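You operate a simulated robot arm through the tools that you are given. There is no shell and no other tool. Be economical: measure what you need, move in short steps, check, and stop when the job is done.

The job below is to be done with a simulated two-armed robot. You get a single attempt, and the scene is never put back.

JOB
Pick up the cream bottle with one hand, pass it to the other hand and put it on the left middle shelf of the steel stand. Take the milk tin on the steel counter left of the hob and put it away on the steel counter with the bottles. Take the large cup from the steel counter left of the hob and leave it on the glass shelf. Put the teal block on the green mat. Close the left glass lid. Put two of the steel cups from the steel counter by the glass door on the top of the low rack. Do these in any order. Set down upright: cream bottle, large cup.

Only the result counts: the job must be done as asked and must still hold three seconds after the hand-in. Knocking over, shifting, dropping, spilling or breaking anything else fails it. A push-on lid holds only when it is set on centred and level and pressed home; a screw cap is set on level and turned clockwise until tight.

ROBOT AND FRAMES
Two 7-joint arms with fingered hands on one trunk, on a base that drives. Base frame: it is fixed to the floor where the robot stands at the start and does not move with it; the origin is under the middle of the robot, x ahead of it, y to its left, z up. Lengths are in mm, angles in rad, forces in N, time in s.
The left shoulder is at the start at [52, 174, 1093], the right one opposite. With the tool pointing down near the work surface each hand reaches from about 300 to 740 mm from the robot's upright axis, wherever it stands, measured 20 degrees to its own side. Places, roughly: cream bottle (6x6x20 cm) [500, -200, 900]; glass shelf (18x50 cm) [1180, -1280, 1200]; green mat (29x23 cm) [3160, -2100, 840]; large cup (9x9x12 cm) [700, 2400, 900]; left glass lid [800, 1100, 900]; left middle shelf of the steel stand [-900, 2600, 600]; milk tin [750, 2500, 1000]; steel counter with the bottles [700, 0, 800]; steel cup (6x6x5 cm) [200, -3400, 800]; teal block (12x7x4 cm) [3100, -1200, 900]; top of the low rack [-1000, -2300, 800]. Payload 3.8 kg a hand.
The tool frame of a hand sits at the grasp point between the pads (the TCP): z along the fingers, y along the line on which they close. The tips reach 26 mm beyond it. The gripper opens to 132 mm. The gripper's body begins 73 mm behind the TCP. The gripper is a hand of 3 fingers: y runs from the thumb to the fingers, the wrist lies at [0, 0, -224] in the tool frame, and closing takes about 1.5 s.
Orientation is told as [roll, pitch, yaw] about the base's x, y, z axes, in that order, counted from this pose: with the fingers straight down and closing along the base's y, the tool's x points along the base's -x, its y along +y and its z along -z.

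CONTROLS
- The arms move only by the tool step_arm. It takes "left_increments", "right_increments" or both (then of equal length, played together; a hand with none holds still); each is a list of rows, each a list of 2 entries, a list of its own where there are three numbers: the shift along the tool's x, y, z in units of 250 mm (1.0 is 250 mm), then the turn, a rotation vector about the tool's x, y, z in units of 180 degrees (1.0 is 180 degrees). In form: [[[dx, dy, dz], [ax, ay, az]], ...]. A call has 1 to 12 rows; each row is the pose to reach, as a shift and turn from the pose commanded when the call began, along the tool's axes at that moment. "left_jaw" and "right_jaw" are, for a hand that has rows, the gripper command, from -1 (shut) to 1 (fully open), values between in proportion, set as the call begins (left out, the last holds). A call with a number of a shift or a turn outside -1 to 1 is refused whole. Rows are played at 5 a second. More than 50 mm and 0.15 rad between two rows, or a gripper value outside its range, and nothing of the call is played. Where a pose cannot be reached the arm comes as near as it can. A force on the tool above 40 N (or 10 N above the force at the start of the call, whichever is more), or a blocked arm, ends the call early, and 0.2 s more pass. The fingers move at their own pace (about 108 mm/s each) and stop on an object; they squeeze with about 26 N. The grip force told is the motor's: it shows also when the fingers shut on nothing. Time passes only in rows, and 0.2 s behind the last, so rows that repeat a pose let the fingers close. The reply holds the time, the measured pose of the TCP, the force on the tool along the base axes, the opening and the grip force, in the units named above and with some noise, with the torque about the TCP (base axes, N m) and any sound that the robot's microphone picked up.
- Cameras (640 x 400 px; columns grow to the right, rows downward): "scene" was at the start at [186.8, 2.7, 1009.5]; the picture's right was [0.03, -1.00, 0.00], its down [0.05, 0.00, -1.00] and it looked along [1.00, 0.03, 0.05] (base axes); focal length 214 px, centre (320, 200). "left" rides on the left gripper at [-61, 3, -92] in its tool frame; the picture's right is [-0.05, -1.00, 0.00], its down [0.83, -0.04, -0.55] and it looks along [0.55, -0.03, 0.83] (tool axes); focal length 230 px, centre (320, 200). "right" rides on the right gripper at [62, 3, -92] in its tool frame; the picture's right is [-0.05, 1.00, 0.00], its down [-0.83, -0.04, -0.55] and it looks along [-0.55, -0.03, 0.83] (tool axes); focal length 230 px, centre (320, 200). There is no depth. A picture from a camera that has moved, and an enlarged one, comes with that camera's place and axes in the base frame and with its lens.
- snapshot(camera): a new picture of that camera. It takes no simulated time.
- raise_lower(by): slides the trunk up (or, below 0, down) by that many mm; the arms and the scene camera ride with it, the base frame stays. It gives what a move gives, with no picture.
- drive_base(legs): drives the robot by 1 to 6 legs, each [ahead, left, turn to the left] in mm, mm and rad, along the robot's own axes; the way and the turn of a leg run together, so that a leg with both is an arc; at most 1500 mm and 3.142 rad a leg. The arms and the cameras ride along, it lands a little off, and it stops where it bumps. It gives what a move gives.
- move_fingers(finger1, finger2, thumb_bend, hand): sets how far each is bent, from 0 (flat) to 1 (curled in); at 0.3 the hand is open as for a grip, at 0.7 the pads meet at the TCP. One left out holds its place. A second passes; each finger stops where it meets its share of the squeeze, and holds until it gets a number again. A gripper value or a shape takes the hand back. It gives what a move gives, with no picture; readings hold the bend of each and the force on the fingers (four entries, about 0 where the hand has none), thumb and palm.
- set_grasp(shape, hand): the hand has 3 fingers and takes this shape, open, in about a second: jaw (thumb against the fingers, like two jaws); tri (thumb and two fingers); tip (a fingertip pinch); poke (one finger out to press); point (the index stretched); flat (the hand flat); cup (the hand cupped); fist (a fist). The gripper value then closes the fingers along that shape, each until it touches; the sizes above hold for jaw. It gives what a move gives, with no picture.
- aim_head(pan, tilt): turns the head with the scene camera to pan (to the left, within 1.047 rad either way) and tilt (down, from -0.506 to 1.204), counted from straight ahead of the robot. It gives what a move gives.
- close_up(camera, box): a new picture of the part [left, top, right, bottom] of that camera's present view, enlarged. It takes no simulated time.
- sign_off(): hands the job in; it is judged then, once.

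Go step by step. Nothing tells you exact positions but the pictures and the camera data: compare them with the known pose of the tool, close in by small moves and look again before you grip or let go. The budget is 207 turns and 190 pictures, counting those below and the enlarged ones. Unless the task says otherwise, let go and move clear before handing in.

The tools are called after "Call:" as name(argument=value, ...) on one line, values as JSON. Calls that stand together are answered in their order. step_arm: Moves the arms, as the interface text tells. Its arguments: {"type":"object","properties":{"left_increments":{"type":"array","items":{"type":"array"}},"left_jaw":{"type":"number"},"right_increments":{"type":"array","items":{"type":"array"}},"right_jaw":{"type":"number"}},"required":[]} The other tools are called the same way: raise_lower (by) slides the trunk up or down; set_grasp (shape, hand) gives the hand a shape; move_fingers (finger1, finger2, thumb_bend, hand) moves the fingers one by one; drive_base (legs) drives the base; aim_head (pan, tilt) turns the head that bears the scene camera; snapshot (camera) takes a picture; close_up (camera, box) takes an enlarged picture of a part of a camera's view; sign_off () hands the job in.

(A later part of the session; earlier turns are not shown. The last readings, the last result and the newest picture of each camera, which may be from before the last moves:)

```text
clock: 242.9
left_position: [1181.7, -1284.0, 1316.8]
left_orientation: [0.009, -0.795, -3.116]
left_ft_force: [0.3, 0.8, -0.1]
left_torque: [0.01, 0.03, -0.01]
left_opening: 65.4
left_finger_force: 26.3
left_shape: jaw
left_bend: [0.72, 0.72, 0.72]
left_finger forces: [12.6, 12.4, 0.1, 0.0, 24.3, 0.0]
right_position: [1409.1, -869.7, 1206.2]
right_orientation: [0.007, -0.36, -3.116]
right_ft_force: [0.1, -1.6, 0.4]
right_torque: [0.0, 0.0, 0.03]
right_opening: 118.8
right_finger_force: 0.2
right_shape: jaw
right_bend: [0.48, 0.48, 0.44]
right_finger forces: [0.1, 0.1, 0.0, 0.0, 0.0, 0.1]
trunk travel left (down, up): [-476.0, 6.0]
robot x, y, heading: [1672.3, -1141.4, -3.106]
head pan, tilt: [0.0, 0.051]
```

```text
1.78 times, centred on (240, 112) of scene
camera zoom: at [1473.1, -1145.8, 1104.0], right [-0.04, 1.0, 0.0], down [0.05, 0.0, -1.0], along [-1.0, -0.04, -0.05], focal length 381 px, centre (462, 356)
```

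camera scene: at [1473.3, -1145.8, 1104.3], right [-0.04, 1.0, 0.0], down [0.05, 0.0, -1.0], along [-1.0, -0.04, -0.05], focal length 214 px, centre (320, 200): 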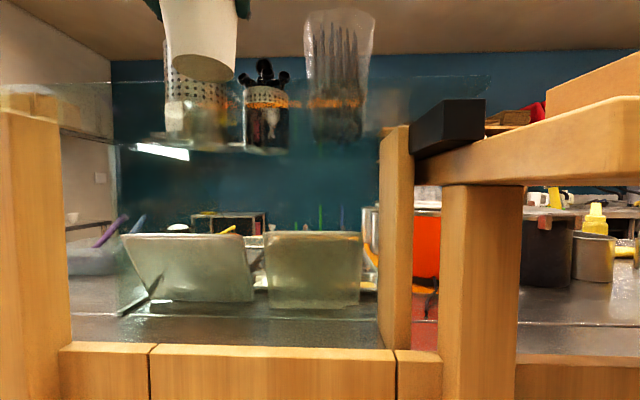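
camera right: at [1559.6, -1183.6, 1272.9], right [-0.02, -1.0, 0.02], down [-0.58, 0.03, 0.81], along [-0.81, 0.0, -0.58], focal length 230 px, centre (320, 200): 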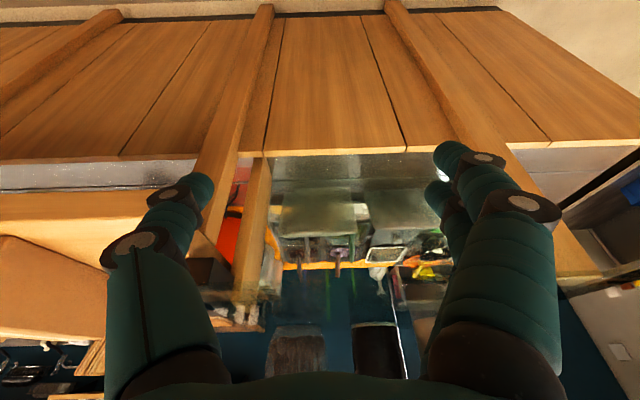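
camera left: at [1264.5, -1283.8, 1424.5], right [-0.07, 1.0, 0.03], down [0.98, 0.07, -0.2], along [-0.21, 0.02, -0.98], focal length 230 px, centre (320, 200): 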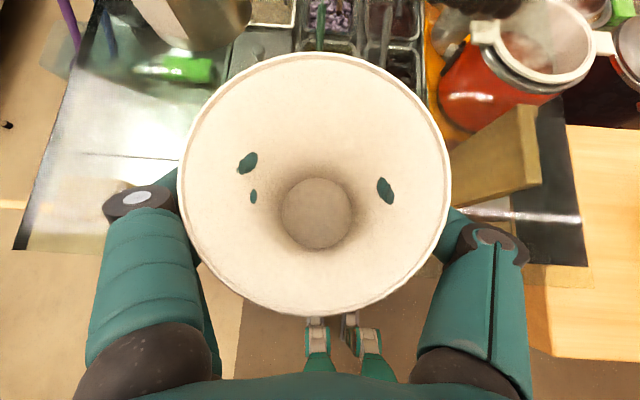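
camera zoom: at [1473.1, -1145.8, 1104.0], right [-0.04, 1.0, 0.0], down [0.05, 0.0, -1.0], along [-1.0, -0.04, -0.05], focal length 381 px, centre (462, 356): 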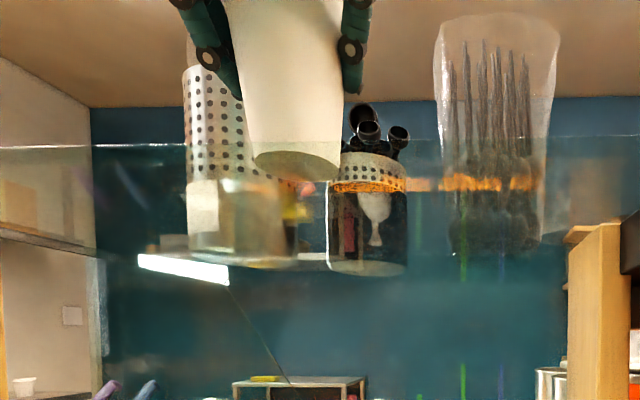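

The cup's base is seen through the glass, so it hovers above the shelf. I lower it by trunk in steps.

Call:
raise_lower(by=-22)

Call:
raise_lower(by=-5)

Call:
close_up(camera="scene", box=[60, 0, 420, 225])

```text
clock: 243.6
left_position: [1182.9, -1283.0, 1295.1]
left_orientation: [0.006, -0.796, -3.115]
left_ft_force: [0.6, 0.0, 0.1]
left_torque: [0.01, 0.0, -0.03]
left_opening: 65.9
left_finger_force: 26.0
left_shape: jaw
left_bend: [0.72, 0.72, 0.72]
left_finger forces: [12.6, 12.5, 0.0, 0.0, 24.2, 0.0]
right_position: [1410.4, -869.3, 1184.4]
right_orientation: [0.006, -0.36, -3.114]
right_ft_force: [-0.3, -0.2, 0.7]
right_torque: [-0.03, 0.04, -0.02]
right_opening: 119.0
right_finger_force: 0.0
right_shape: jaw
right_bend: [0.48, 0.48, 0.44]
right_finger forces: [0.0, 0.0, 0.0, 0.0, 0.0, 0.0]
trunk travel left (down, up): [-454.0, 28.0]
robot x, y, heading: [1674.8, -1139.4, -3.107]
head pan, tilt: [0.0, 0.051]
```

```text
clock: 244.1
left_position: [1181.1, -1283.1, 1289.4]
left_orientation: [0.008, -0.797, -3.115]
left_ft_force: [-0.1, 0.3, -0.5]
left_torque: [-0.01, -0.03, 0.01]
left_opening: 65.8
left_finger_force: 26.2
left_shape: jaw
left_bend: [0.72, 0.72, 0.72]
left_finger forces: [12.6, 12.4, 0.0, 0.0, 24.3, 0.0]
right_position: [1409.8, -869.5, 1177.6]
right_orientation: [0.006, -0.36, -3.115]
right_ft_force: [0.0, 0.4, 0.6]
right_torque: [0.0, -0.01, 0.0]
right_opening: 118.6
right_finger_force: 0.1
right_shape: jaw
right_bend: [0.48, 0.48, 0.44]
right_finger forces: [0.0, 0.0, 0.1, 0.0, 0.1, 0.0]
trunk travel left (down, up): [-449.0, 33.0]
robot x, y, heading: [1673.9, -1138.8, -3.102]
head pan, tilt: [0.0, 0.051]
```

```text
1.78 times, centred on (240, 112) of scene
camera zoom: at [1475.6, -1145.7, 1066.0], right [-0.04, 1.0, 0.0], down [0.05, 0.0, -1.0], along [-1.0, -0.04, -0.05], focal length 381 px, centre (462, 356)
```

zoom: 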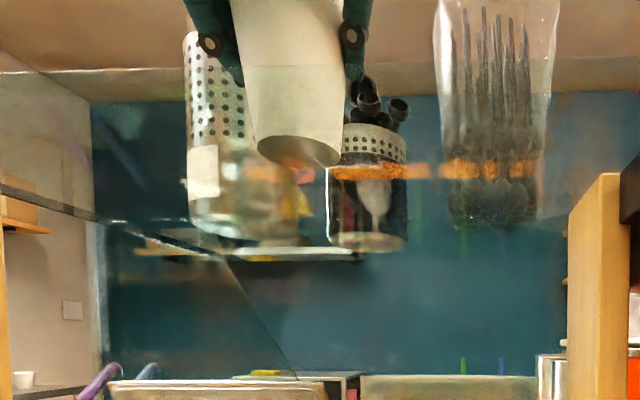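

Call:
raise_lower(by=-4)

Call:
raise_lower(by=-3)

Call:
raise_lower(by=-3)

```text
clock: 244.7
left_position: [1180.7, -1283.9, 1285.5]
left_orientation: [0.009, -0.795, -3.116]
left_ft_force: [0.6, 0.4, 0.0]
left_torque: [-0.01, 0.02, 0.0]
left_opening: 65.6
left_finger_force: 26.1
left_shape: jaw
left_bend: [0.72, 0.72, 0.72]
left_finger forces: [12.6, 12.4, 0.1, 0.1, 24.3, 0.0]
right_position: [1409.3, -869.5, 1175.2]
right_orientation: [0.008, -0.358, -3.115]
right_ft_force: [0.0, -0.9, 0.3]
right_torque: [0.05, 0.02, -0.02]
right_opening: 118.9
right_finger_force: 0.2
right_shape: jaw
right_bend: [0.48, 0.48, 0.44]
right_finger forces: [0.1, 0.0, 0.0, 0.0, 0.0, 0.0]
trunk travel left (down, up): [-445.0, 37.0]
robot x, y, heading: [1671.2, -1138.0, -3.105]
head pan, tilt: [0.0, 0.051]
```

```text
clock: 245.2
left_position: [1182.0, -1283.3, 1283.6]
left_orientation: [0.008, -0.794, -3.113]
left_ft_force: [-0.4, 0.7, 0.7]
left_torque: [-0.02, 0.01, -0.02]
left_opening: 65.4
left_finger_force: 26.2
left_shape: jaw
left_bend: [0.72, 0.72, 0.72]
left_finger forces: [12.6, 12.9, 0.1, 0.1, 24.7, 0.0]
right_position: [1408.6, -869.2, 1172.0]
right_orientation: [0.005, -0.36, -3.115]
right_ft_force: [-0.3, -0.7, -0.1]
right_torque: [0.01, 0.03, -0.02]
right_opening: 118.8
right_finger_force: 0.0
right_shape: jaw
right_bend: [0.48, 0.48, 0.44]
right_finger forces: [0.1, 0.0, 0.0, 0.0, 0.1, 0.0]
trunk travel left (down, up): [-442.0, 40.0]
robot x, y, heading: [1674.0, -1138.7, -3.103]
head pan, tilt: [0.0, 0.051]
```

```text
clock: 245.7
left_position: [1180.7, -1283.0, 1282.3]
left_orientation: [0.006, -0.798, -3.112]
left_ft_force: [-5.5, 1.4, 13.7]
left_torque: [-0.23, 0.13, -0.09]
left_opening: 65.9
left_finger_force: 25.9
left_shape: jaw
left_bend: [0.73, 0.72, 0.72]
left_finger forces: [13.0, 12.5, 0.0, 0.0, 25.6, 0.0]
right_position: [1410.2, -869.5, 1169.5]
right_orientation: [0.007, -0.359, -3.114]
right_ft_force: [0.0, -0.6, -0.3]
right_torque: [-0.04, 0.01, 0.03]
right_opening: 118.7
right_finger_force: 0.1
right_shape: jaw
right_bend: [0.48, 0.48, 0.44]
right_finger forces: [0.0, 0.0, 0.0, 0.0, 0.1, 0.0]
trunk travel left (down, up): [-439.0, 43.0]
robot x, y, heading: [1675.0, -1138.7, -3.105]
head pan, tilt: [0.0, 0.051]
```

Contact with the glass. I ease up 2 mm, open, and withdraw along the tool axis.

Call:
raise_lower(by=2)

Call:
step_arm(left_increments=[[[0, 0, 0], [0, 0, 0]], [[0, 0, 0], [0, 0, 0]], [[0, 0, 0], [0, 0, 0]], [[0, 0, 0], [0, 0, 0]], [[0, 0, 0], [0, 0, 0]]], left_jaw=0.7)

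Call:
snapshot(camera="left")

```text
clock: 246.2
left_position: [1182.3, -1283.1, 1281.2]
left_orientation: [0.008, -0.793, -3.116]
left_ft_force: [-3.1, 0.7, 10.3]
left_torque: [-0.23, 0.08, -0.09]
left_opening: 65.9
left_finger_force: 25.8
left_shape: jaw
left_bend: [0.73, 0.72, 0.72]
left_finger forces: [13.0, 12.8, 0.1, 0.1, 25.5, 0.1]
right_position: [1410.0, -869.5, 1170.9]
right_orientation: [0.007, -0.358, -3.115]
right_ft_force: [-1.0, 0.4, 0.1]
right_torque: [0.01, -0.01, 0.03]
right_opening: 118.5
right_finger_force: 0.0
right_shape: jaw
right_bend: [0.48, 0.48, 0.44]
right_finger forces: [0.0, 0.0, 0.0, 0.0, 0.1, 0.0]
trunk travel left (down, up): [-441.0, 41.0]
robot x, y, heading: [1672.7, -1139.3, -3.101]
head pan, tilt: [0.0, 0.051]
```

```text
clock: 247.4
left_position: [1181.9, -1283.3, 1280.4]
left_orientation: [0.01, -0.794, -3.117]
left_ft_force: [-0.8, -0.2, -0.1]
left_torque: [-0.01, -0.03, -0.03]
left_opening: 111.9
left_finger_force: 0.0
left_shape: jaw
left_bend: [0.54, 0.54, 0.5]
left_finger forces: [0.0, 0.1, 0.0, 0.0, 0.0, 0.0]
right_position: [1409.0, -868.7, 1171.3]
right_orientation: [0.007, -0.359, -3.116]
right_ft_force: [0.7, 0.7, 0.5]
right_torque: [0.0, 0.01, -0.01]
right_opening: 118.7
right_finger_force: 0.0
right_shape: jaw
right_bend: [0.48, 0.48, 0.44]
right_finger forces: [0.0, 0.0, 0.0, 0.0, 0.0, 0.0]
trunk travel left (down, up): [-441.0, 41.0]
robot x, y, heading: [1678.3, -1139.8, -3.107]
head pan, tilt: [0.0, 0.051]
```

```text
93 pictures are left
camera left: at [1204.2, -1285.8, 1389.0], right [-0.07, 1.0, 0.03], down [0.98, 0.07, -0.2], along [-0.21, 0.02, -0.98], focal length 230 px, centre (320, 200)
```

left: 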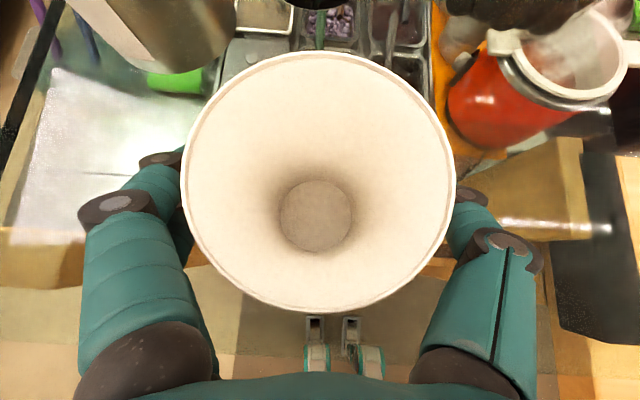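

Call:
step_arm(left_increments=[[[0, 0, -0.12], [0, 0, 0]], [[0, 0, -0.24], [0, 0, 0]], [[0, 0, -0.36], [0, 0, 0]], [[0.03, 0, -0.48], [0, 0, 0]]])

Call:
drive_base(legs=[[-250, 0, 0]])

Call:
snapshot(camera="scene")

```text
clock: 248.4
left_position: [1274.6, -1279.2, 1360.2]
left_orientation: [0.009, -0.796, -3.116]
left_ft_force: [-1.1, -0.2, 0.3]
left_torque: [-0.01, 0.03, 0.01]
left_opening: 112.1
left_finger_force: 0.0
left_shape: jaw
left_bend: [0.54, 0.54, 0.5]
left_finger forces: [0.1, 0.0, 0.1, 0.0, 0.0, 0.0]
right_position: [1410.4, -869.2, 1171.2]
right_orientation: [0.006, -0.363, -3.115]
right_ft_force: [0.5, -0.5, 0.2]
right_torque: [-0.01, 0.02, -0.02]
right_opening: 118.8
right_finger_force: 0.0
right_shape: jaw
right_bend: [0.48, 0.48, 0.44]
right_finger forces: [0.0, 0.0, 0.0, 0.1, 0.0, 0.0]
trunk travel left (down, up): [-441.0, 41.0]
robot x, y, heading: [1673.5, -1140.2, -3.1]
head pan, tilt: [0.0, 0.051]
```

```text
clock: 250.2
left_position: [1519.9, -1272.3, 1359.1]
left_orientation: [0.009, -0.794, -3.111]
left_ft_force: [0.3, 1.2, -0.5]
left_torque: [0.03, 0.01, -0.01]
left_opening: 112.0
left_finger_force: 0.0
left_shape: jaw
left_bend: [0.54, 0.54, 0.5]
left_finger forces: [0.0, 0.1, 0.0, 0.1, 0.0, 0.0]
right_position: [1654.6, -860.6, 1171.5]
right_orientation: [0.007, -0.36, -3.112]
right_ft_force: [0.9, 1.1, -0.7]
right_torque: [0.01, 0.01, 0.0]
right_opening: 119.0
right_finger_force: 0.1
right_shape: jaw
right_bend: [0.48, 0.48, 0.44]
right_finger forces: [0.1, 0.1, 0.0, 0.1, 0.0, 0.0]
trunk travel left (down, up): [-441.0, 41.0]
robot x, y, heading: [1918.6, -1127.7, -3.101]
head pan, tilt: [0.0, 0.051]
```

```text
92 pictures are left
camera scene: at [1722.2, -1136.9, 1054.7], right [-0.04, 1.0, 0.0], down [0.05, 0.0, -1.0], along [-1.0, -0.04, -0.05], focal length 214 px, centre (320, 200)
```

scene: 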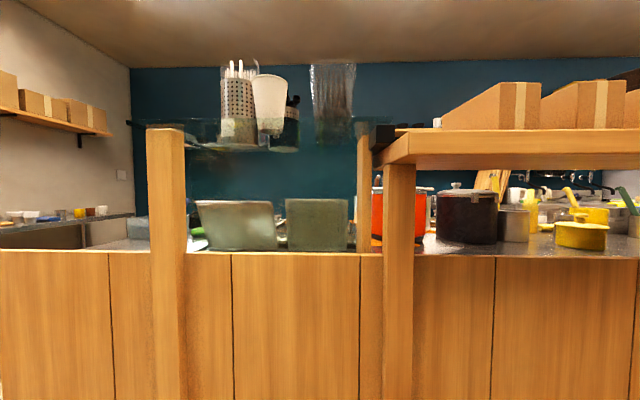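

The cup stands on the glass shelf. Next is the teal block: I turn to face the cabinet opposite and square both hands to tool-down.

Call:
drive_base(legs=[[0, 0, 1.55], [0, 0, 1.55], [480, 0, 0]])

Call:
step_arm(left_increments=[[[0, 0, 0], [0, 0.0417, 0]], [[0, 0, 0], [0, 0.0833, 0]], [[0, 0, 0], [0, 0.125, 0]], [[0.0, 0, 0.1], [0, 0.1667, 0]], [[0.1, 0, 0.2], [0, 0.2083, 0]], [[0.2, 0, 0.3], [0, 0.253, 0]]], right_increments=[[[0, 0, 0], [0, 0.025, 0]], [[0, 0, 0], [0, 0.05, 0]], [[0, 0, 0], [0, 0.075, 0]], [[0, 0, 0], [0, 0.1, 0]], [[0, 0, 0], [0, 0.115, 0]], [[0, 0, 0], [0, 0.115, 0]]])

Call:
aim_head(pan=0.0, tilt=0.35)

Call:
snapshot(camera="scene")

```text
clock: 260.6
left_position: [2806.3, -1015.0, 1359.7]
left_orientation: [0.009, -0.794, -0.023]
left_ft_force: [0.2, -0.1, -0.8]
left_torque: [-0.01, -0.01, -0.01]
left_opening: 112.2
left_finger_force: 0.0
left_shape: jaw
left_bend: [0.54, 0.54, 0.5]
left_finger forces: [0.0, 0.0, 0.1, 0.1, 0.1, 0.1]
right_position: [2650.3, -1419.9, 1170.6]
right_orientation: [0.007, -0.361, -0.023]
right_ft_force: [0.6, -0.5, -0.3]
right_torque: [0.02, 0.03, -0.01]
right_opening: 118.7
right_finger_force: 0.1
right_shape: jaw
right_bend: [0.48, 0.48, 0.44]
right_finger forces: [0.1, 0.1, 0.1, 0.0, 0.1, 0.0]
trunk travel left (down, up): [-441.0, 41.0]
robot x, y, heading: [2400.9, -1137.1, -0.013]
head pan, tilt: [0.0, 0.051]
```

```text
clock: 262.0
left_position: [2826.2, -1014.6, 1270.3]
left_orientation: [0.006, 0.003, -0.018]
left_ft_force: [0.1, 0.5, -0.1]
left_torque: [0.03, -0.01, 0.0]
left_opening: 112.1
left_finger_force: 0.0
left_shape: jaw
left_bend: [0.54, 0.54, 0.5]
left_finger forces: [0.0, 0.0, 0.0, 0.1, 0.1, 0.0]
right_position: [2651.6, -1418.4, 1170.9]
right_orientation: [0.005, 0.003, -0.02]
right_ft_force: [-0.1, 0.3, -0.8]
right_torque: [-0.07, 0.0, 0.03]
right_opening: 118.6
right_finger_force: 0.1
right_shape: jaw
right_bend: [0.48, 0.48, 0.44]
right_finger forces: [0.0, 0.1, 0.0, 0.0, 0.0, 0.1]
trunk travel left (down, up): [-441.0, 41.0]
robot x, y, heading: [2395.1, -1137.4, -0.015]
head pan, tilt: [0.0, 0.051]
```

```text
clock: 262.8
left_position: [2824.8, -1014.7, 1270.9]
left_orientation: [0.006, 0.0, -0.018]
left_ft_force: [0.0, 0.4, 0.2]
left_torque: [0.0, -0.01, -0.01]
left_opening: 112.2
left_finger_force: 0.1
left_shape: jaw
left_bend: [0.54, 0.54, 0.5]
left_finger forces: [0.0, 0.0, 0.1, 0.0, 0.0, 0.0]
right_position: [2650.0, -1418.3, 1171.0]
right_orientation: [0.005, 0.001, -0.021]
right_ft_force: [-0.5, -0.5, -1.0]
right_torque: [-0.02, -0.02, 0.02]
right_opening: 118.8
right_finger_force: 0.0
right_shape: jaw
right_bend: [0.48, 0.48, 0.44]
right_finger forces: [0.0, 0.0, 0.0, 0.0, 0.0, 0.0]
trunk travel left (down, up): [-441.0, 41.0]
robot x, y, heading: [2400.4, -1135.4, -0.011]
head pan, tilt: [0.0, 0.351]
```

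```text
91 pictures are left
camera scene: at [2597.5, -1139.0, 1027.0], right [-0.01, -1.0, 0.0], down [-0.34, 0.0, -0.94], along [0.94, -0.01, -0.34], focal length 214 px, centre (320, 200)
```

scene: 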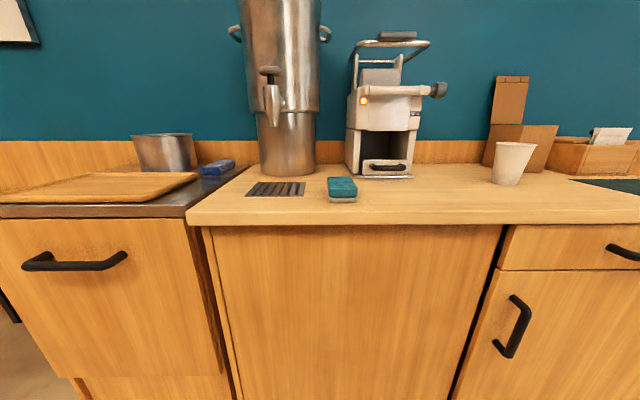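

The teal sponge block lies at about [3137,-1203], long side along x. I drive so that the left hand comes above it.

Call:
drive_base(legs=[[285, -190, 0.012]])

Call:
step_arm(left_increments=[[[0, 0, 0.18], [0, 0, 0]], [[0, 0, 0.36], [0, 0, 0]], [[0, 0, 0.54], [0, 0, 0]], [[0, 0, 0.72], [0, 0, 0]], [[0, 0, 0.9], [0, 0, 0]]], left_jaw=1)

Call:
snapshot(camera="left")

Call:
snapshot(camera="scene")

```text
clock: 265.1
left_position: [3105.7, -1201.2, 1271.0]
left_orientation: [0.006, 0.0, -0.005]
left_ft_force: [-0.2, -0.9, -0.8]
left_torque: [-0.01, -0.02, -0.01]
left_opening: 112.1
left_finger_force: 0.1
left_shape: jaw
left_bend: [0.54, 0.54, 0.5]
left_finger forces: [0.0, 0.0, 0.1, 0.0, 0.0, 0.0]
right_position: [2937.6, -1607.4, 1170.6]
right_orientation: [0.007, 0.003, -0.009]
right_ft_force: [-0.1, -0.6, 0.8]
right_torque: [-0.01, 0.04, -0.02]
right_opening: 118.8
right_finger_force: 0.1
right_shape: jaw
right_bend: [0.48, 0.48, 0.44]
right_finger forces: [0.0, 0.0, 0.0, 0.0, 0.0, 0.0]
trunk travel left (down, up): [-441.0, 41.0]
robot x, y, heading: [2683.9, -1332.0, 0.001]
head pan, tilt: [0.0, 0.351]
```

```text
clock: 266.3
left_position: [3108.0, -1200.7, 1046.7]
left_orientation: [0.004, -0.001, -0.005]
left_ft_force: [-0.1, 0.7, -0.1]
left_torque: [0.0, 0.01, -0.01]
left_opening: 131.9
left_finger_force: 0.0
left_shape: jaw
left_bend: [0.3, 0.3, 0.3]
left_finger forces: [0.1, 0.1, 0.1, 0.1, 0.0, 0.0]
right_position: [2936.9, -1608.1, 1170.4]
right_orientation: [0.006, 0.002, -0.01]
right_ft_force: [-0.3, 0.3, -0.5]
right_torque: [-0.01, 0.01, 0.01]
right_opening: 118.7
right_finger_force: 0.0
right_shape: jaw
right_bend: [0.48, 0.48, 0.44]
right_finger forces: [0.1, 0.1, 0.1, 0.0, 0.1, 0.0]
trunk travel left (down, up): [-441.0, 41.0]
robot x, y, heading: [2683.1, -1330.7, -0.004]
head pan, tilt: [0.0, 0.351]
```

```text
90 pictures are left
camera left: at [3170.1, -1199.0, 1138.2], right [0.05, -1.0, 0.0], down [-0.83, -0.04, 0.55], along [-0.55, -0.02, -0.83], focal length 230 px, centre (320, 200)
```

left: 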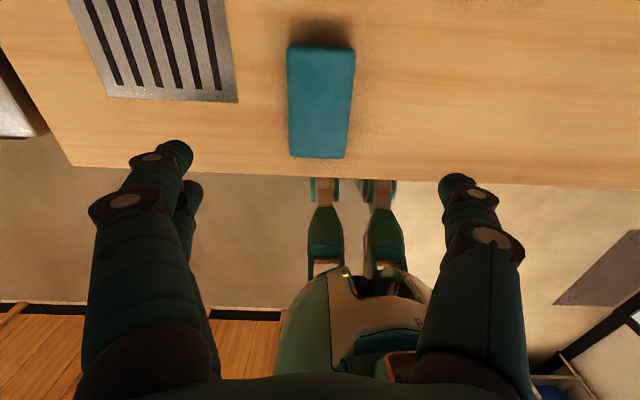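

```text
89 pictures are left
camera scene: at [2881.5, -1328.8, 1026.8], right [0.0, -1.0, 0.0], down [-0.34, 0.0, -0.94], along [0.94, 0.0, -0.34], focal length 214 px, centre (320, 200)
```

scene: 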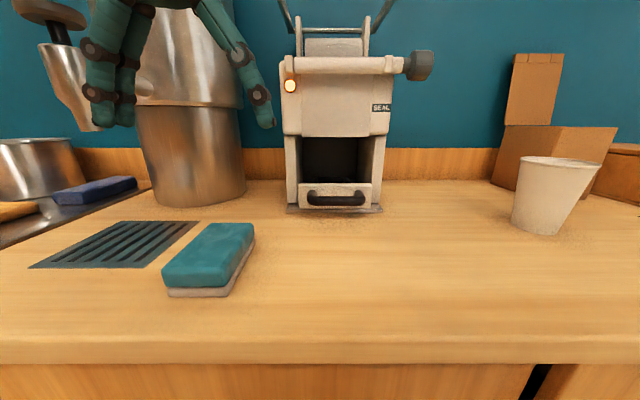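

Block centre ≈ [3121,-1201], aligned with the hand; counter z ≈ 843. I descend to grip it across its width.

Call:
step_arm(left_increments=[[[-0.052, 0, 0.15], [0, 0, 0]], [[-0.052, 0, 0.3], [0, 0, 0]], [[-0.052, 0, 0.45], [0, 0, 0]], [[-0.052, 0, 0.6], [0, 0, 0]], [[-0.052, 0, 0.675], [0, 0, 0]], [[-0.052, 0, 0.675], [0, 0, 0]]])

Call:
snapshot(camera="left")

Call:
snapshot(camera="scene")

```text
clock: 267.7
left_position: [3120.1, -1200.4, 876.6]
left_orientation: [0.004, 0.0, -0.005]
left_ft_force: [0.7, 0.3, 0.6]
left_torque: [0.01, -0.02, -0.02]
left_opening: 132.0
left_finger_force: 0.1
left_shape: jaw
left_bend: [0.3, 0.3, 0.3]
left_finger forces: [0.0, 0.0, 0.0, 0.0, 0.0, 0.1]
right_position: [2936.0, -1608.1, 1170.5]
right_orientation: [0.004, 0.001, -0.009]
right_ft_force: [-0.1, -0.6, -0.5]
right_torque: [0.01, 0.02, 0.02]
right_opening: 118.7
right_finger_force: 0.0
right_shape: jaw
right_bend: [0.48, 0.48, 0.44]
right_finger forces: [0.0, 0.0, 0.1, 0.1, 0.0, 0.0]
trunk travel left (down, up): [-441.0, 41.0]
robot x, y, heading: [2683.8, -1332.3, -0.001]
head pan, tilt: [0.0, 0.351]
```

```text
88 pictures are left
camera left: at [3182.0, -1198.5, 969.4], right [0.05, -1.0, -0.01], down [-0.83, -0.04, 0.56], along [-0.55, -0.02, -0.83], focal length 230 px, centre (320, 200)
```

left: 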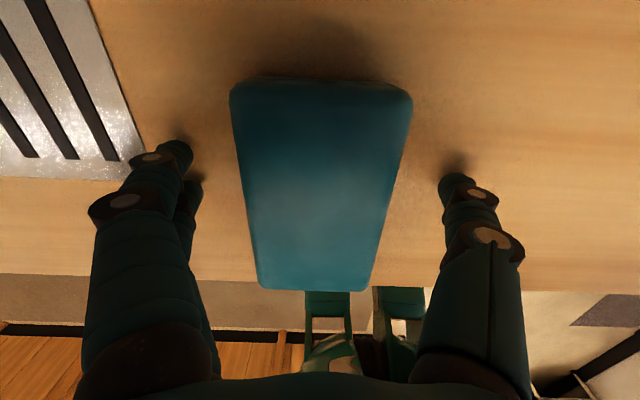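

```text
87 pictures are left
camera scene: at [2881.2, -1329.1, 1026.9], right [0.0, -1.0, 0.0], down [-0.34, 0.0, -0.94], along [0.94, 0.0, -0.34], focal length 214 px, centre (320, 200)
```

scene: 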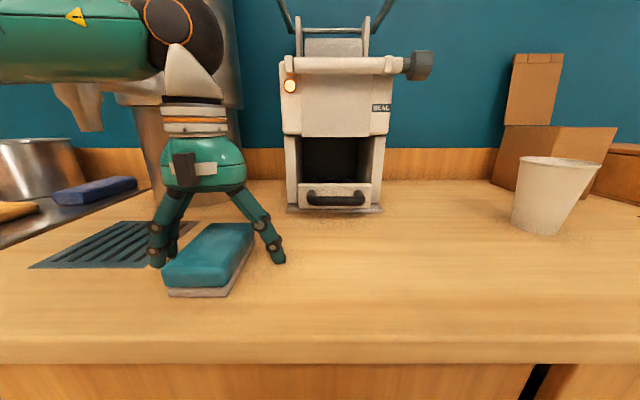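

Positioned well around the block with the tips just above the counter. I close and lift.

Call:
step_arm(left_increments=[[[0, 0, 0], [0, 0, 0]], [[0, 0, 0], [0, 0, 0]], [[0, 0, 0], [0, 0, 0]], [[0, 0, 0], [0, 0, 0]], [[0, 0, 0], [0, 0, 0]], [[0, 0, 0], [0, 0, 0]], [[0, 0, -0.02], [0, 0, 0]]], left_jaw=-1)

Call:
step_arm(left_increments=[[[0, 0, -0.15], [0, 0, 0]], [[0, 0, -0.3], [0, 0, 0]], [[0, 0, -0.5], [0, 0, 0]], [[0.05, 0, -0.66], [0, 0, 0]]])

Call:
snapshot(camera="left")

```text
clock: 269.3
left_position: [3120.7, -1200.4, 882.7]
left_orientation: [0.005, 0.001, -0.006]
left_ft_force: [0.3, 0.8, -0.7]
left_torque: [0.01, 0.02, -0.03]
left_opening: 59.6
left_finger_force: 25.9
left_shape: jaw
left_bend: [0.73, 0.73, 0.7]
left_finger forces: [11.7, 11.6, 0.1, 0.0, 23.1, 0.0]
right_position: [2938.1, -1608.2, 1170.7]
right_orientation: [0.005, 0.002, -0.008]
right_ft_force: [-0.6, 0.0, 0.3]
right_torque: [0.0, 0.0, 0.02]
right_opening: 118.9
right_finger_force: 0.1
right_shape: jaw
right_bend: [0.48, 0.48, 0.44]
right_finger forces: [0.1, 0.1, 0.0, 0.0, 0.1, 0.0]
trunk travel left (down, up): [-441.0, 41.0]
robot x, y, heading: [2685.7, -1329.0, 0.001]
head pan, tilt: [0.0, 0.351]
```

```text
clock: 270.3
left_position: [3106.3, -1202.6, 1048.2]
left_orientation: [0.008, 0.0, -0.005]
left_ft_force: [0.4, 0.3, -1.7]
left_torque: [0.0, 0.04, 0.05]
left_opening: 59.6
left_finger_force: 26.0
left_shape: jaw
left_bend: [0.73, 0.73, 0.7]
left_finger forces: [11.9, 11.7, 0.1, 0.0, 23.4, 0.1]
right_position: [2936.8, -1608.7, 1171.1]
right_orientation: [0.005, 0.001, -0.009]
right_ft_force: [0.2, -0.1, 0.2]
right_torque: [0.01, 0.04, 0.03]
right_opening: 118.6
right_finger_force: 0.0
right_shape: jaw
right_bend: [0.48, 0.48, 0.44]
right_finger forces: [0.1, 0.0, 0.0, 0.0, 0.0, 0.0]
trunk travel left (down, up): [-441.0, 41.0]
robot x, y, heading: [2684.6, -1329.3, -0.0]
head pan, tilt: [0.0, 0.351]
```

```text
86 pictures are left
camera left: at [3168.7, -1200.5, 1139.7], right [0.05, -1.0, -0.01], down [-0.83, -0.04, 0.56], along [-0.56, -0.02, -0.83], focal length 230 px, centre (320, 200)
```

left: 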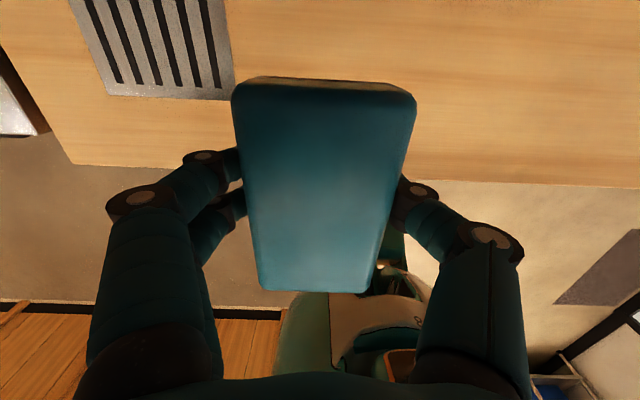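

Call:
drive_base(legs=[[-120, 0, 0], [0, -890, 0]])

Call:
snapshot(camera="scene")

```text
clock: 279.4
left_position: [2989.7, -2104.8, 1048.4]
left_orientation: [0.004, 0.001, 0.0]
left_ft_force: [0.4, -0.4, -1.1]
left_torque: [0.01, 0.02, 0.01]
left_opening: 59.4
left_finger_force: 25.9
left_shape: jaw
left_bend: [0.73, 0.73, 0.7]
left_finger forces: [11.9, 11.8, 0.0, 0.1, 23.2, 0.0]
right_position: [2821.3, -2513.4, 1170.9]
right_orientation: [0.005, 0.001, 0.0]
right_ft_force: [-0.8, 0.1, 0.1]
right_torque: [-0.02, -0.02, 0.0]
right_opening: 118.7
right_finger_force: 0.0
right_shape: jaw
right_bend: [0.48, 0.48, 0.44]
right_finger forces: [0.1, 0.1, 0.0, 0.0, 0.1, 0.0]
trunk travel left (down, up): [-441.0, 41.0]
robot x, y, heading: [2569.2, -2232.3, 0.003]
head pan, tilt: [0.0, 0.351]
```

```text
85 pictures are left
camera scene: at [2764.1, -2234.0, 1026.9], right [0.01, -1.0, 0.0], down [-0.34, 0.0, -0.94], along [0.94, 0.01, -0.34], focal length 214 px, centre (320, 200)
```

scene: 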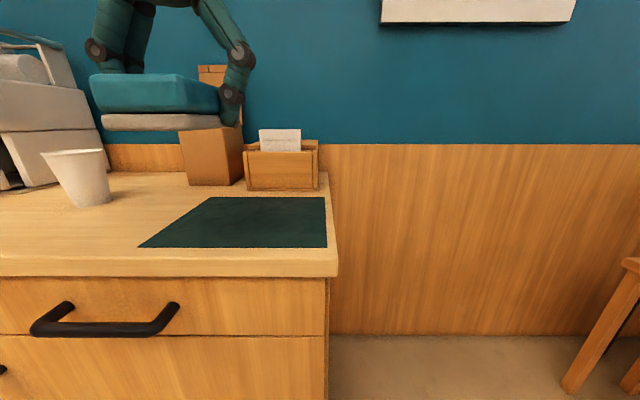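

The mat spans about x 3047–3288, y −2242…−1940. I bring the block over its centre and lower it.

Call:
drive_base(legs=[[125, 12, 0]])

Call:
step_arm(left_increments=[[[-0.1, 0, 0.1], [0, 0, 0]], [[-0.19, 0, 0.25], [0, 0, 0]], [[-0.19, 0, 0.42], [0, 0, 0]], [[-0.19, 0, 0.56], [0, 0, 0]], [[-0.19, 0, 0.64], [0, 0, 0]]])

Call:
snapshot(camera="scene")

Call:
snapshot(camera="left")

```text
clock: 280.7
left_position: [3114.2, -2092.7, 1047.5]
left_orientation: [0.006, 0.001, 0.0]
left_ft_force: [1.2, 0.0, -0.6]
left_torque: [0.02, -0.01, 0.02]
left_opening: 59.2
left_finger_force: 25.4
left_shape: jaw
left_bend: [0.73, 0.73, 0.7]
left_finger forces: [11.9, 11.9, 0.0, 0.0, 23.1, 0.1]
right_position: [2945.2, -2500.2, 1172.1]
right_orientation: [0.006, 0.001, -0.004]
right_ft_force: [0.1, 0.7, -0.1]
right_torque: [0.0, -0.04, -0.01]
right_opening: 118.9
right_finger_force: 0.0
right_shape: jaw
right_bend: [0.48, 0.48, 0.44]
right_finger forces: [0.0, 0.0, 0.0, 0.0, 0.0, 0.1]
trunk travel left (down, up): [-441.0, 41.0]
robot x, y, heading: [2692.3, -2218.5, 0.002]
head pan, tilt: [0.0, 0.351]
```

```text
clock: 281.9
left_position: [3159.0, -2089.3, 887.1]
left_orientation: [0.003, 0.001, -0.002]
left_ft_force: [-0.5, -0.7, -1.2]
left_torque: [0.01, -0.04, 0.01]
left_opening: 59.3
left_finger_force: 26.5
left_shape: jaw
left_bend: [0.73, 0.73, 0.7]
left_finger forces: [11.9, 11.9, 0.0, 0.0, 23.2, 0.1]
right_position: [2943.9, -2500.6, 1171.3]
right_orientation: [0.005, 0.001, -0.004]
right_ft_force: [-0.3, 0.5, -0.4]
right_torque: [0.02, -0.02, -0.04]
right_opening: 118.9
right_finger_force: 0.0
right_shape: jaw
right_bend: [0.48, 0.48, 0.44]
right_finger forces: [0.0, 0.1, 0.0, 0.0, 0.1, 0.0]
trunk travel left (down, up): [-441.0, 41.0]
robot x, y, heading: [2691.4, -2223.0, 0.004]
head pan, tilt: [0.0, 0.351]
```

```text
84 pictures are left
camera scene: at [2887.6, -2221.4, 1026.9], right [0.0, -1.0, 0.0], down [-0.34, 0.0, -0.94], along [0.94, 0.0, -0.34], focal length 214 px, centre (320, 200)
```

scene: 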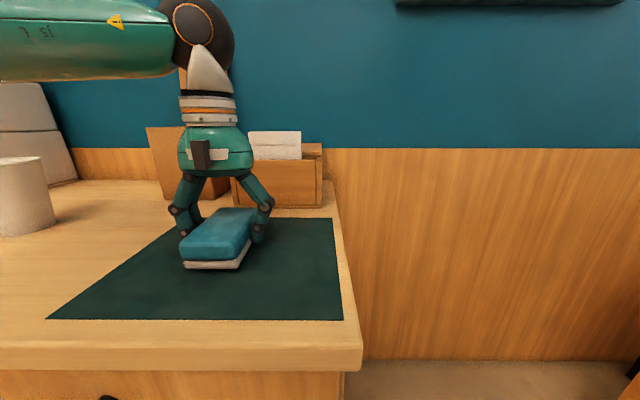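

```text
83 pictures are left
camera left: at [3221.4, -2088.3, 978.6], right [0.05, -1.0, -0.01], down [-0.83, -0.05, 0.55], along [-0.55, -0.02, -0.83], focal length 230 px, centre (320, 200)
```

left: 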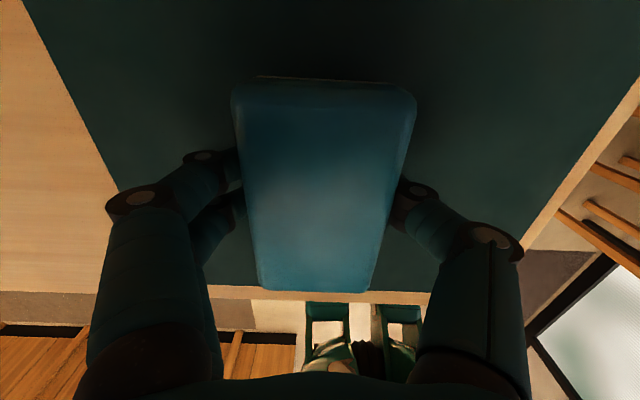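

Right over the mat's middle. I lower the last millimetres.

Call:
step_arm(left_increments=[[[0, 0, 0.012], [0, 0, 0]], [[0, 0, 0.02], [0, 0, 0]]])

Call:
step_arm(left_increments=[[[0, 0, 0.01], [0, 0, 0]], [[0, 0, 0.014], [0, 0, 0]]])

```text
clock: 282.5
left_position: [3162.2, -2091.0, 882.4]
left_orientation: [0.006, 0.001, -0.002]
left_ft_force: [0.8, -0.6, -1.9]
left_torque: [-0.01, 0.01, 0.01]
left_opening: 59.4
left_finger_force: 25.7
left_shape: jaw
left_bend: [0.73, 0.73, 0.7]
left_finger forces: [11.9, 11.9, 0.1, 0.0, 23.1, 0.0]
right_position: [2944.6, -2499.6, 1171.4]
right_orientation: [0.005, 0.002, -0.005]
right_ft_force: [-0.5, -0.5, -0.6]
right_torque: [-0.01, 0.0, -0.01]
right_opening: 119.0
right_finger_force: 0.1
right_shape: jaw
right_bend: [0.48, 0.48, 0.44]
right_finger forces: [0.0, 0.1, 0.1, 0.1, 0.0, 0.0]
trunk travel left (down, up): [-441.0, 41.0]
robot x, y, heading: [2688.4, -2220.3, 0.006]
head pan, tilt: [0.0, 0.351]
```

```text
clock: 283.1
left_position: [3161.4, -2091.2, 879.8]
left_orientation: [0.003, -0.001, 0.001]
left_ft_force: [-0.4, -0.3, -1.0]
left_torque: [-0.01, -0.01, -0.01]
left_opening: 59.5
left_finger_force: 25.9
left_shape: jaw
left_bend: [0.73, 0.73, 0.7]
left_finger forces: [11.8, 11.8, 0.0, 0.0, 23.2, 0.0]
right_position: [2944.3, -2500.2, 1170.8]
right_orientation: [0.006, 0.001, -0.002]
right_ft_force: [0.9, 0.5, 0.3]
right_torque: [-0.02, 0.01, -0.04]
right_opening: 118.7
right_finger_force: 0.2
right_shape: jaw
right_bend: [0.48, 0.48, 0.44]
right_finger forces: [0.0, 0.0, 0.0, 0.0, 0.0, 0.0]
trunk travel left (down, up): [-441.0, 41.0]
robot x, y, heading: [2688.5, -2218.9, 0.005]
head pan, tilt: [0.0, 0.351]
```

Call:
step_arm(left_increments=[[[0, 0, 0.008], [0, 0, 0]], [[0, 0, 0.014], [0, 0, 0]]])

Call:
close_up(camera="scene", box=[140, 160, 300, 290])

```text
clock: 283.7
left_position: [3160.4, -2092.1, 876.5]
left_orientation: [0.006, -0.001, -0.002]
left_ft_force: [0.0, 0.7, 2.7]
left_torque: [0.18, -0.01, -0.02]
left_opening: 59.2
left_finger_force: 25.9
left_shape: jaw
left_bend: [0.73, 0.73, 0.7]
left_finger forces: [13.4, 14.0, 0.1, 0.0, 23.6, 0.1]
right_position: [2943.9, -2500.7, 1172.1]
right_orientation: [0.004, -0.001, -0.002]
right_ft_force: [0.0, -0.6, 0.2]
right_torque: [0.04, -0.04, -0.01]
right_opening: 118.9
right_finger_force: 0.0
right_shape: jaw
right_bend: [0.48, 0.48, 0.44]
right_finger forces: [0.0, 0.0, 0.1, 0.0, 0.0, 0.0]
trunk travel left (down, up): [-441.0, 41.0]
robot x, y, heading: [2690.0, -2225.5, 0.003]
head pan, tilt: [0.0, 0.351]
```

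```text
3.08 times, centred on (220, 225) of scene
camera zoom: at [2887.3, -2221.4, 1027.0], right [0.0, -1.0, 0.0], down [-0.34, 0.0, -0.94], along [0.94, 0.0, -0.34], focal length 660 px, centre (628, 123)
```

zoom: 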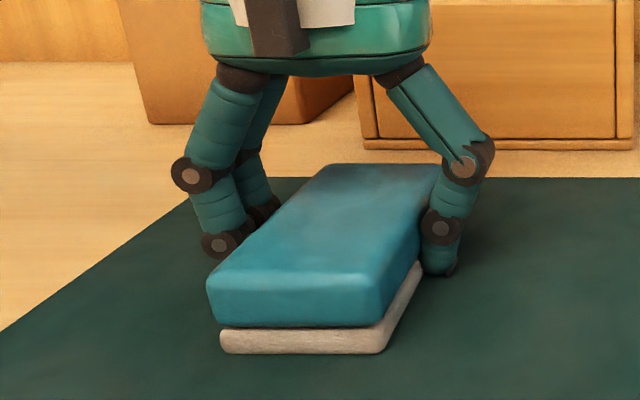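

Contact is made. I release and rise.

Call:
step_arm(left_increments=[[[0, 0, 0], [0, 0, 0]], [[0, 0, 0], [0, 0, 0]], [[0, 0, 0], [0, 0, 0]], [[0, 0, 0], [0, 0, 0]], [[0, 0, -0.1], [0, 0, 0]], [[0, 0, -0.28], [0, 0, 0]], [[0, 0, -0.46], [0, 0, 0]], [[0, 0, -0.65], [0, 0, 0]]], left_jaw=0.8)

Call:
drive_base(legs=[[-400, 0, 0]])

Call:
snapshot(camera="scene")

```text
clock: 285.5
left_position: [3159.7, -2093.3, 1038.9]
left_orientation: [0.007, 0.0, 0.0]
left_ft_force: [-1.0, -0.6, 0.4]
left_torque: [-0.01, 0.0, -0.03]
left_opening: 118.7
left_finger_force: 0.0
left_shape: jaw
left_bend: [0.48, 0.48, 0.44]
left_finger forces: [0.0, 0.0, 0.0, 0.0, 0.0, 0.0]
right_position: [2944.2, -2500.1, 1170.9]
right_orientation: [0.006, 0.001, -0.004]
right_ft_force: [0.5, -0.1, 0.3]
right_torque: [-0.04, 0.02, -0.02]
right_opening: 118.6
right_finger_force: 0.0
right_shape: jaw
right_bend: [0.48, 0.48, 0.44]
right_finger forces: [0.0, 0.0, 0.1, 0.1, 0.1, 0.0]
trunk travel left (down, up): [-441.0, 41.0]
robot x, y, heading: [2691.7, -2222.6, 0.005]
head pan, tilt: [0.0, 0.351]
```

```text
clock: 288.0
left_position: [2753.0, -2096.0, 1038.6]
left_orientation: [0.005, 0.002, -0.002]
left_ft_force: [0.0, -0.3, -0.4]
left_torque: [0.0, 0.01, 0.0]
left_opening: 118.6
left_finger_force: 0.1
left_shape: jaw
left_bend: [0.48, 0.48, 0.44]
left_finger forces: [0.0, 0.0, 0.0, 0.0, 0.0, 0.1]
right_position: [2536.9, -2502.0, 1171.2]
right_orientation: [0.006, 0.002, -0.006]
right_ft_force: [0.3, -0.1, -0.6]
right_torque: [-0.01, -0.01, 0.02]
right_opening: 119.0
right_finger_force: 0.0
right_shape: jaw
right_bend: [0.48, 0.48, 0.44]
right_finger forces: [0.0, 0.1, 0.0, 0.1, 0.0, 0.1]
trunk travel left (down, up): [-441.0, 41.0]
robot x, y, heading: [2279.6, -2222.9, 0.002]
head pan, tilt: [0.0, 0.351]
```

```text
81 pictures are left
camera scene: at [2480.8, -2223.3, 1026.9], right [0.0, -1.0, 0.0], down [-0.34, 0.0, -0.94], along [0.94, 0.0, -0.34], focal length 214 px, centre (320, 200)
```

scene: 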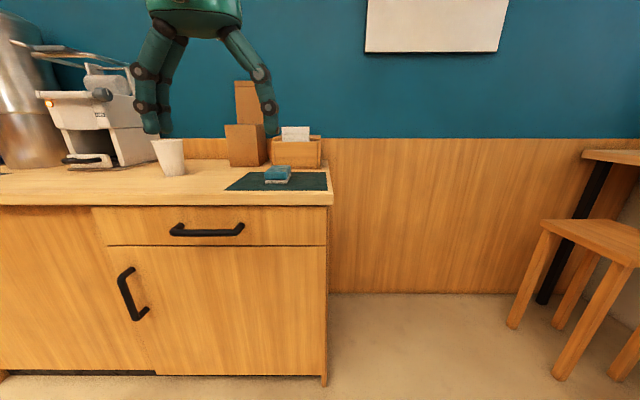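

The block rests on the mat. Next the steel cups: I turn to face −y and go to the steel counter by the glass door.

Call:
drive_base(legs=[[0, 0, -1.573], [230, 0, 0], [0, -1050, 0], [0, -1050, 0]])

Call:
aim_head(pan=0.0, tilt=0.3)

Call:
snapshot(camera="scene")

```text
clock: 311.7
left_position: [335.1, -2972.9, 1038.4]
left_orientation: [0.005, 0.002, -1.556]
left_ft_force: [-1.2, 0.6, 0.3]
left_torque: [0.02, -0.01, -0.01]
left_opening: 118.5
left_finger_force: 0.0
left_shape: jaw
left_bend: [0.48, 0.48, 0.44]
left_finger forces: [0.1, 0.1, 0.0, 0.0, 0.0, 0.1]
right_position: [-75.5, -2764.6, 1171.2]
right_orientation: [0.005, 0.002, -1.559]
right_ft_force: [-0.3, 0.2, 0.3]
right_torque: [0.04, 0.01, 0.02]
right_opening: 118.6
right_finger_force: 0.1
right_shape: jaw
right_bend: [0.48, 0.48, 0.44]
right_finger forces: [0.0, 0.0, 0.1, 0.0, 0.1, 0.0]
trunk travel left (down, up): [-441.0, 41.0]
robot x, y, heading: [195.6, -2501.9, -1.553]
head pan, tilt: [0.0, 0.351]
```

```text
clock: 312.3
left_position: [334.8, -2973.1, 1038.4]
left_orientation: [0.006, 0.001, -1.555]
left_ft_force: [-0.3, 0.0, 0.3]
left_torque: [-0.01, 0.02, 0.0]
left_opening: 118.7
left_finger_force: 0.0
left_shape: jaw
left_bend: [0.48, 0.48, 0.44]
left_finger forces: [0.0, 0.0, 0.1, 0.1, 0.0, 0.0]
right_position: [-74.5, -2763.9, 1170.1]
right_orientation: [0.005, 0.002, -1.559]
right_ft_force: [-0.4, 0.0, -1.2]
right_torque: [-0.02, 0.01, -0.03]
right_opening: 118.7
right_finger_force: 0.0
right_shape: jaw
right_bend: [0.48, 0.48, 0.44]
right_finger forces: [0.0, 0.0, 0.0, 0.0, 0.1, 0.0]
trunk travel left (down, up): [-441.0, 41.0]
robot x, y, heading: [197.6, -2507.0, -1.553]
head pan, tilt: [0.0, 0.3]
```

```text
80 pictures are left
camera scene: at [201.8, -2702.6, 1031.6], right [-1.0, -0.02, 0.0], down [-0.01, 0.3, -0.96], along [0.02, -0.95, -0.3], focal length 214 px, centre (320, 200)
```

scene: 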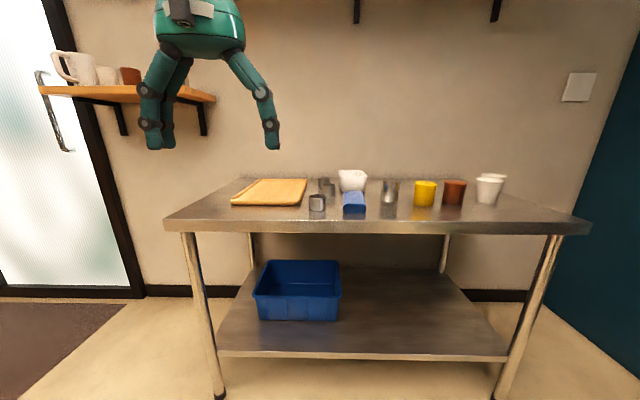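

Call:
close_up(camera="scene", box=[220, 150, 520, 240])

Call:
drive_base(legs=[[250, 0, -0.017]])

Call:
aim_head(pan=0.0, tilt=0.5)

Call:
snapshot(camera="scene")

```text
2.13 times, centred on (370, 195) of scene
camera zoom: at [201.8, -2702.6, 1031.6], right [-1.0, -0.02, 0.0], down [-0.01, 0.3, -0.96], along [0.02, -0.95, -0.3], focal length 458 px, centre (213, 211)
```

zoom: 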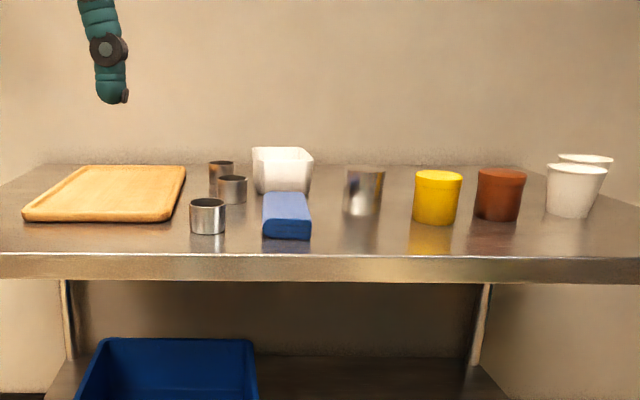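

```text
clock: 314.2
left_position: [330.4, -3222.5, 1038.7]
left_orientation: [0.007, -0.001, -1.569]
left_ft_force: [-0.2, -1.1, 0.9]
left_torque: [0.0, -0.02, 0.0]
left_opening: 118.6
left_finger_force: 0.1
left_shape: jaw
left_bend: [0.48, 0.48, 0.44]
left_finger forces: [0.0, 0.0, 0.0, 0.0, 0.1, 0.0]
right_position: [-76.3, -3007.7, 1172.3]
right_orientation: [0.006, 0.002, -1.575]
right_ft_force: [0.2, 0.4, -0.5]
right_torque: [0.0, 0.0, -0.05]
right_opening: 118.7
right_finger_force: 0.1
right_shape: jaw
right_bend: [0.48, 0.48, 0.44]
right_finger forces: [0.0, 0.1, 0.0, 0.1, 0.0, 0.0]
trunk travel left (down, up): [-441.0, 41.0]
robot x, y, heading: [202.1, -2753.6, -1.563]
head pan, tilt: [0.0, 0.3]
```

```text
clock: 314.9
left_position: [330.6, -3222.8, 1038.2]
left_orientation: [0.006, -0.001, -1.57]
left_ft_force: [0.1, 0.2, -0.9]
left_torque: [-0.02, 0.01, 0.03]
left_opening: 118.8
left_finger_force: 0.0
left_shape: jaw
left_bend: [0.48, 0.48, 0.44]
left_finger forces: [0.0, 0.0, 0.0, 0.0, 0.0, 0.1]
right_position: [-76.1, -3005.9, 1170.6]
right_orientation: [0.006, 0.003, -1.573]
right_ft_force: [-0.3, 0.3, 0.1]
right_torque: [-0.02, -0.03, 0.01]
right_opening: 118.9
right_finger_force: 0.2
right_shape: jaw
right_bend: [0.48, 0.48, 0.44]
right_finger forces: [0.0, 0.0, 0.0, 0.1, 0.1, 0.0]
trunk travel left (down, up): [-441.0, 41.0]
robot x, y, heading: [203.5, -2750.3, -1.566]
head pan, tilt: [0.0, 0.499]
```

```text
78 pictures are left
camera scene: at [201.8, -2948.1, 1013.2], right [-1.0, 0.0, 0.0], down [0.0, 0.48, -0.88], along [0.0, -0.88, -0.48], focal length 214 px, centre (320, 200)
```

scene: 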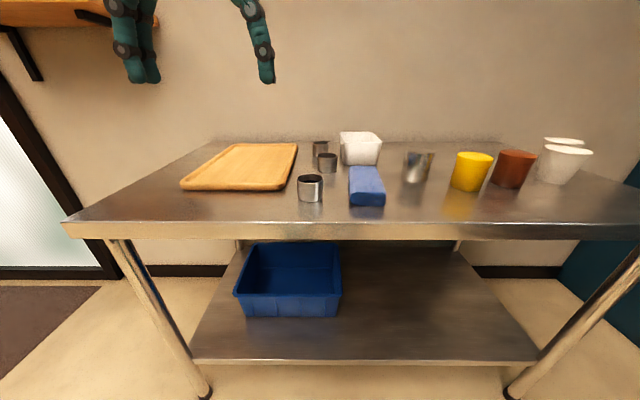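

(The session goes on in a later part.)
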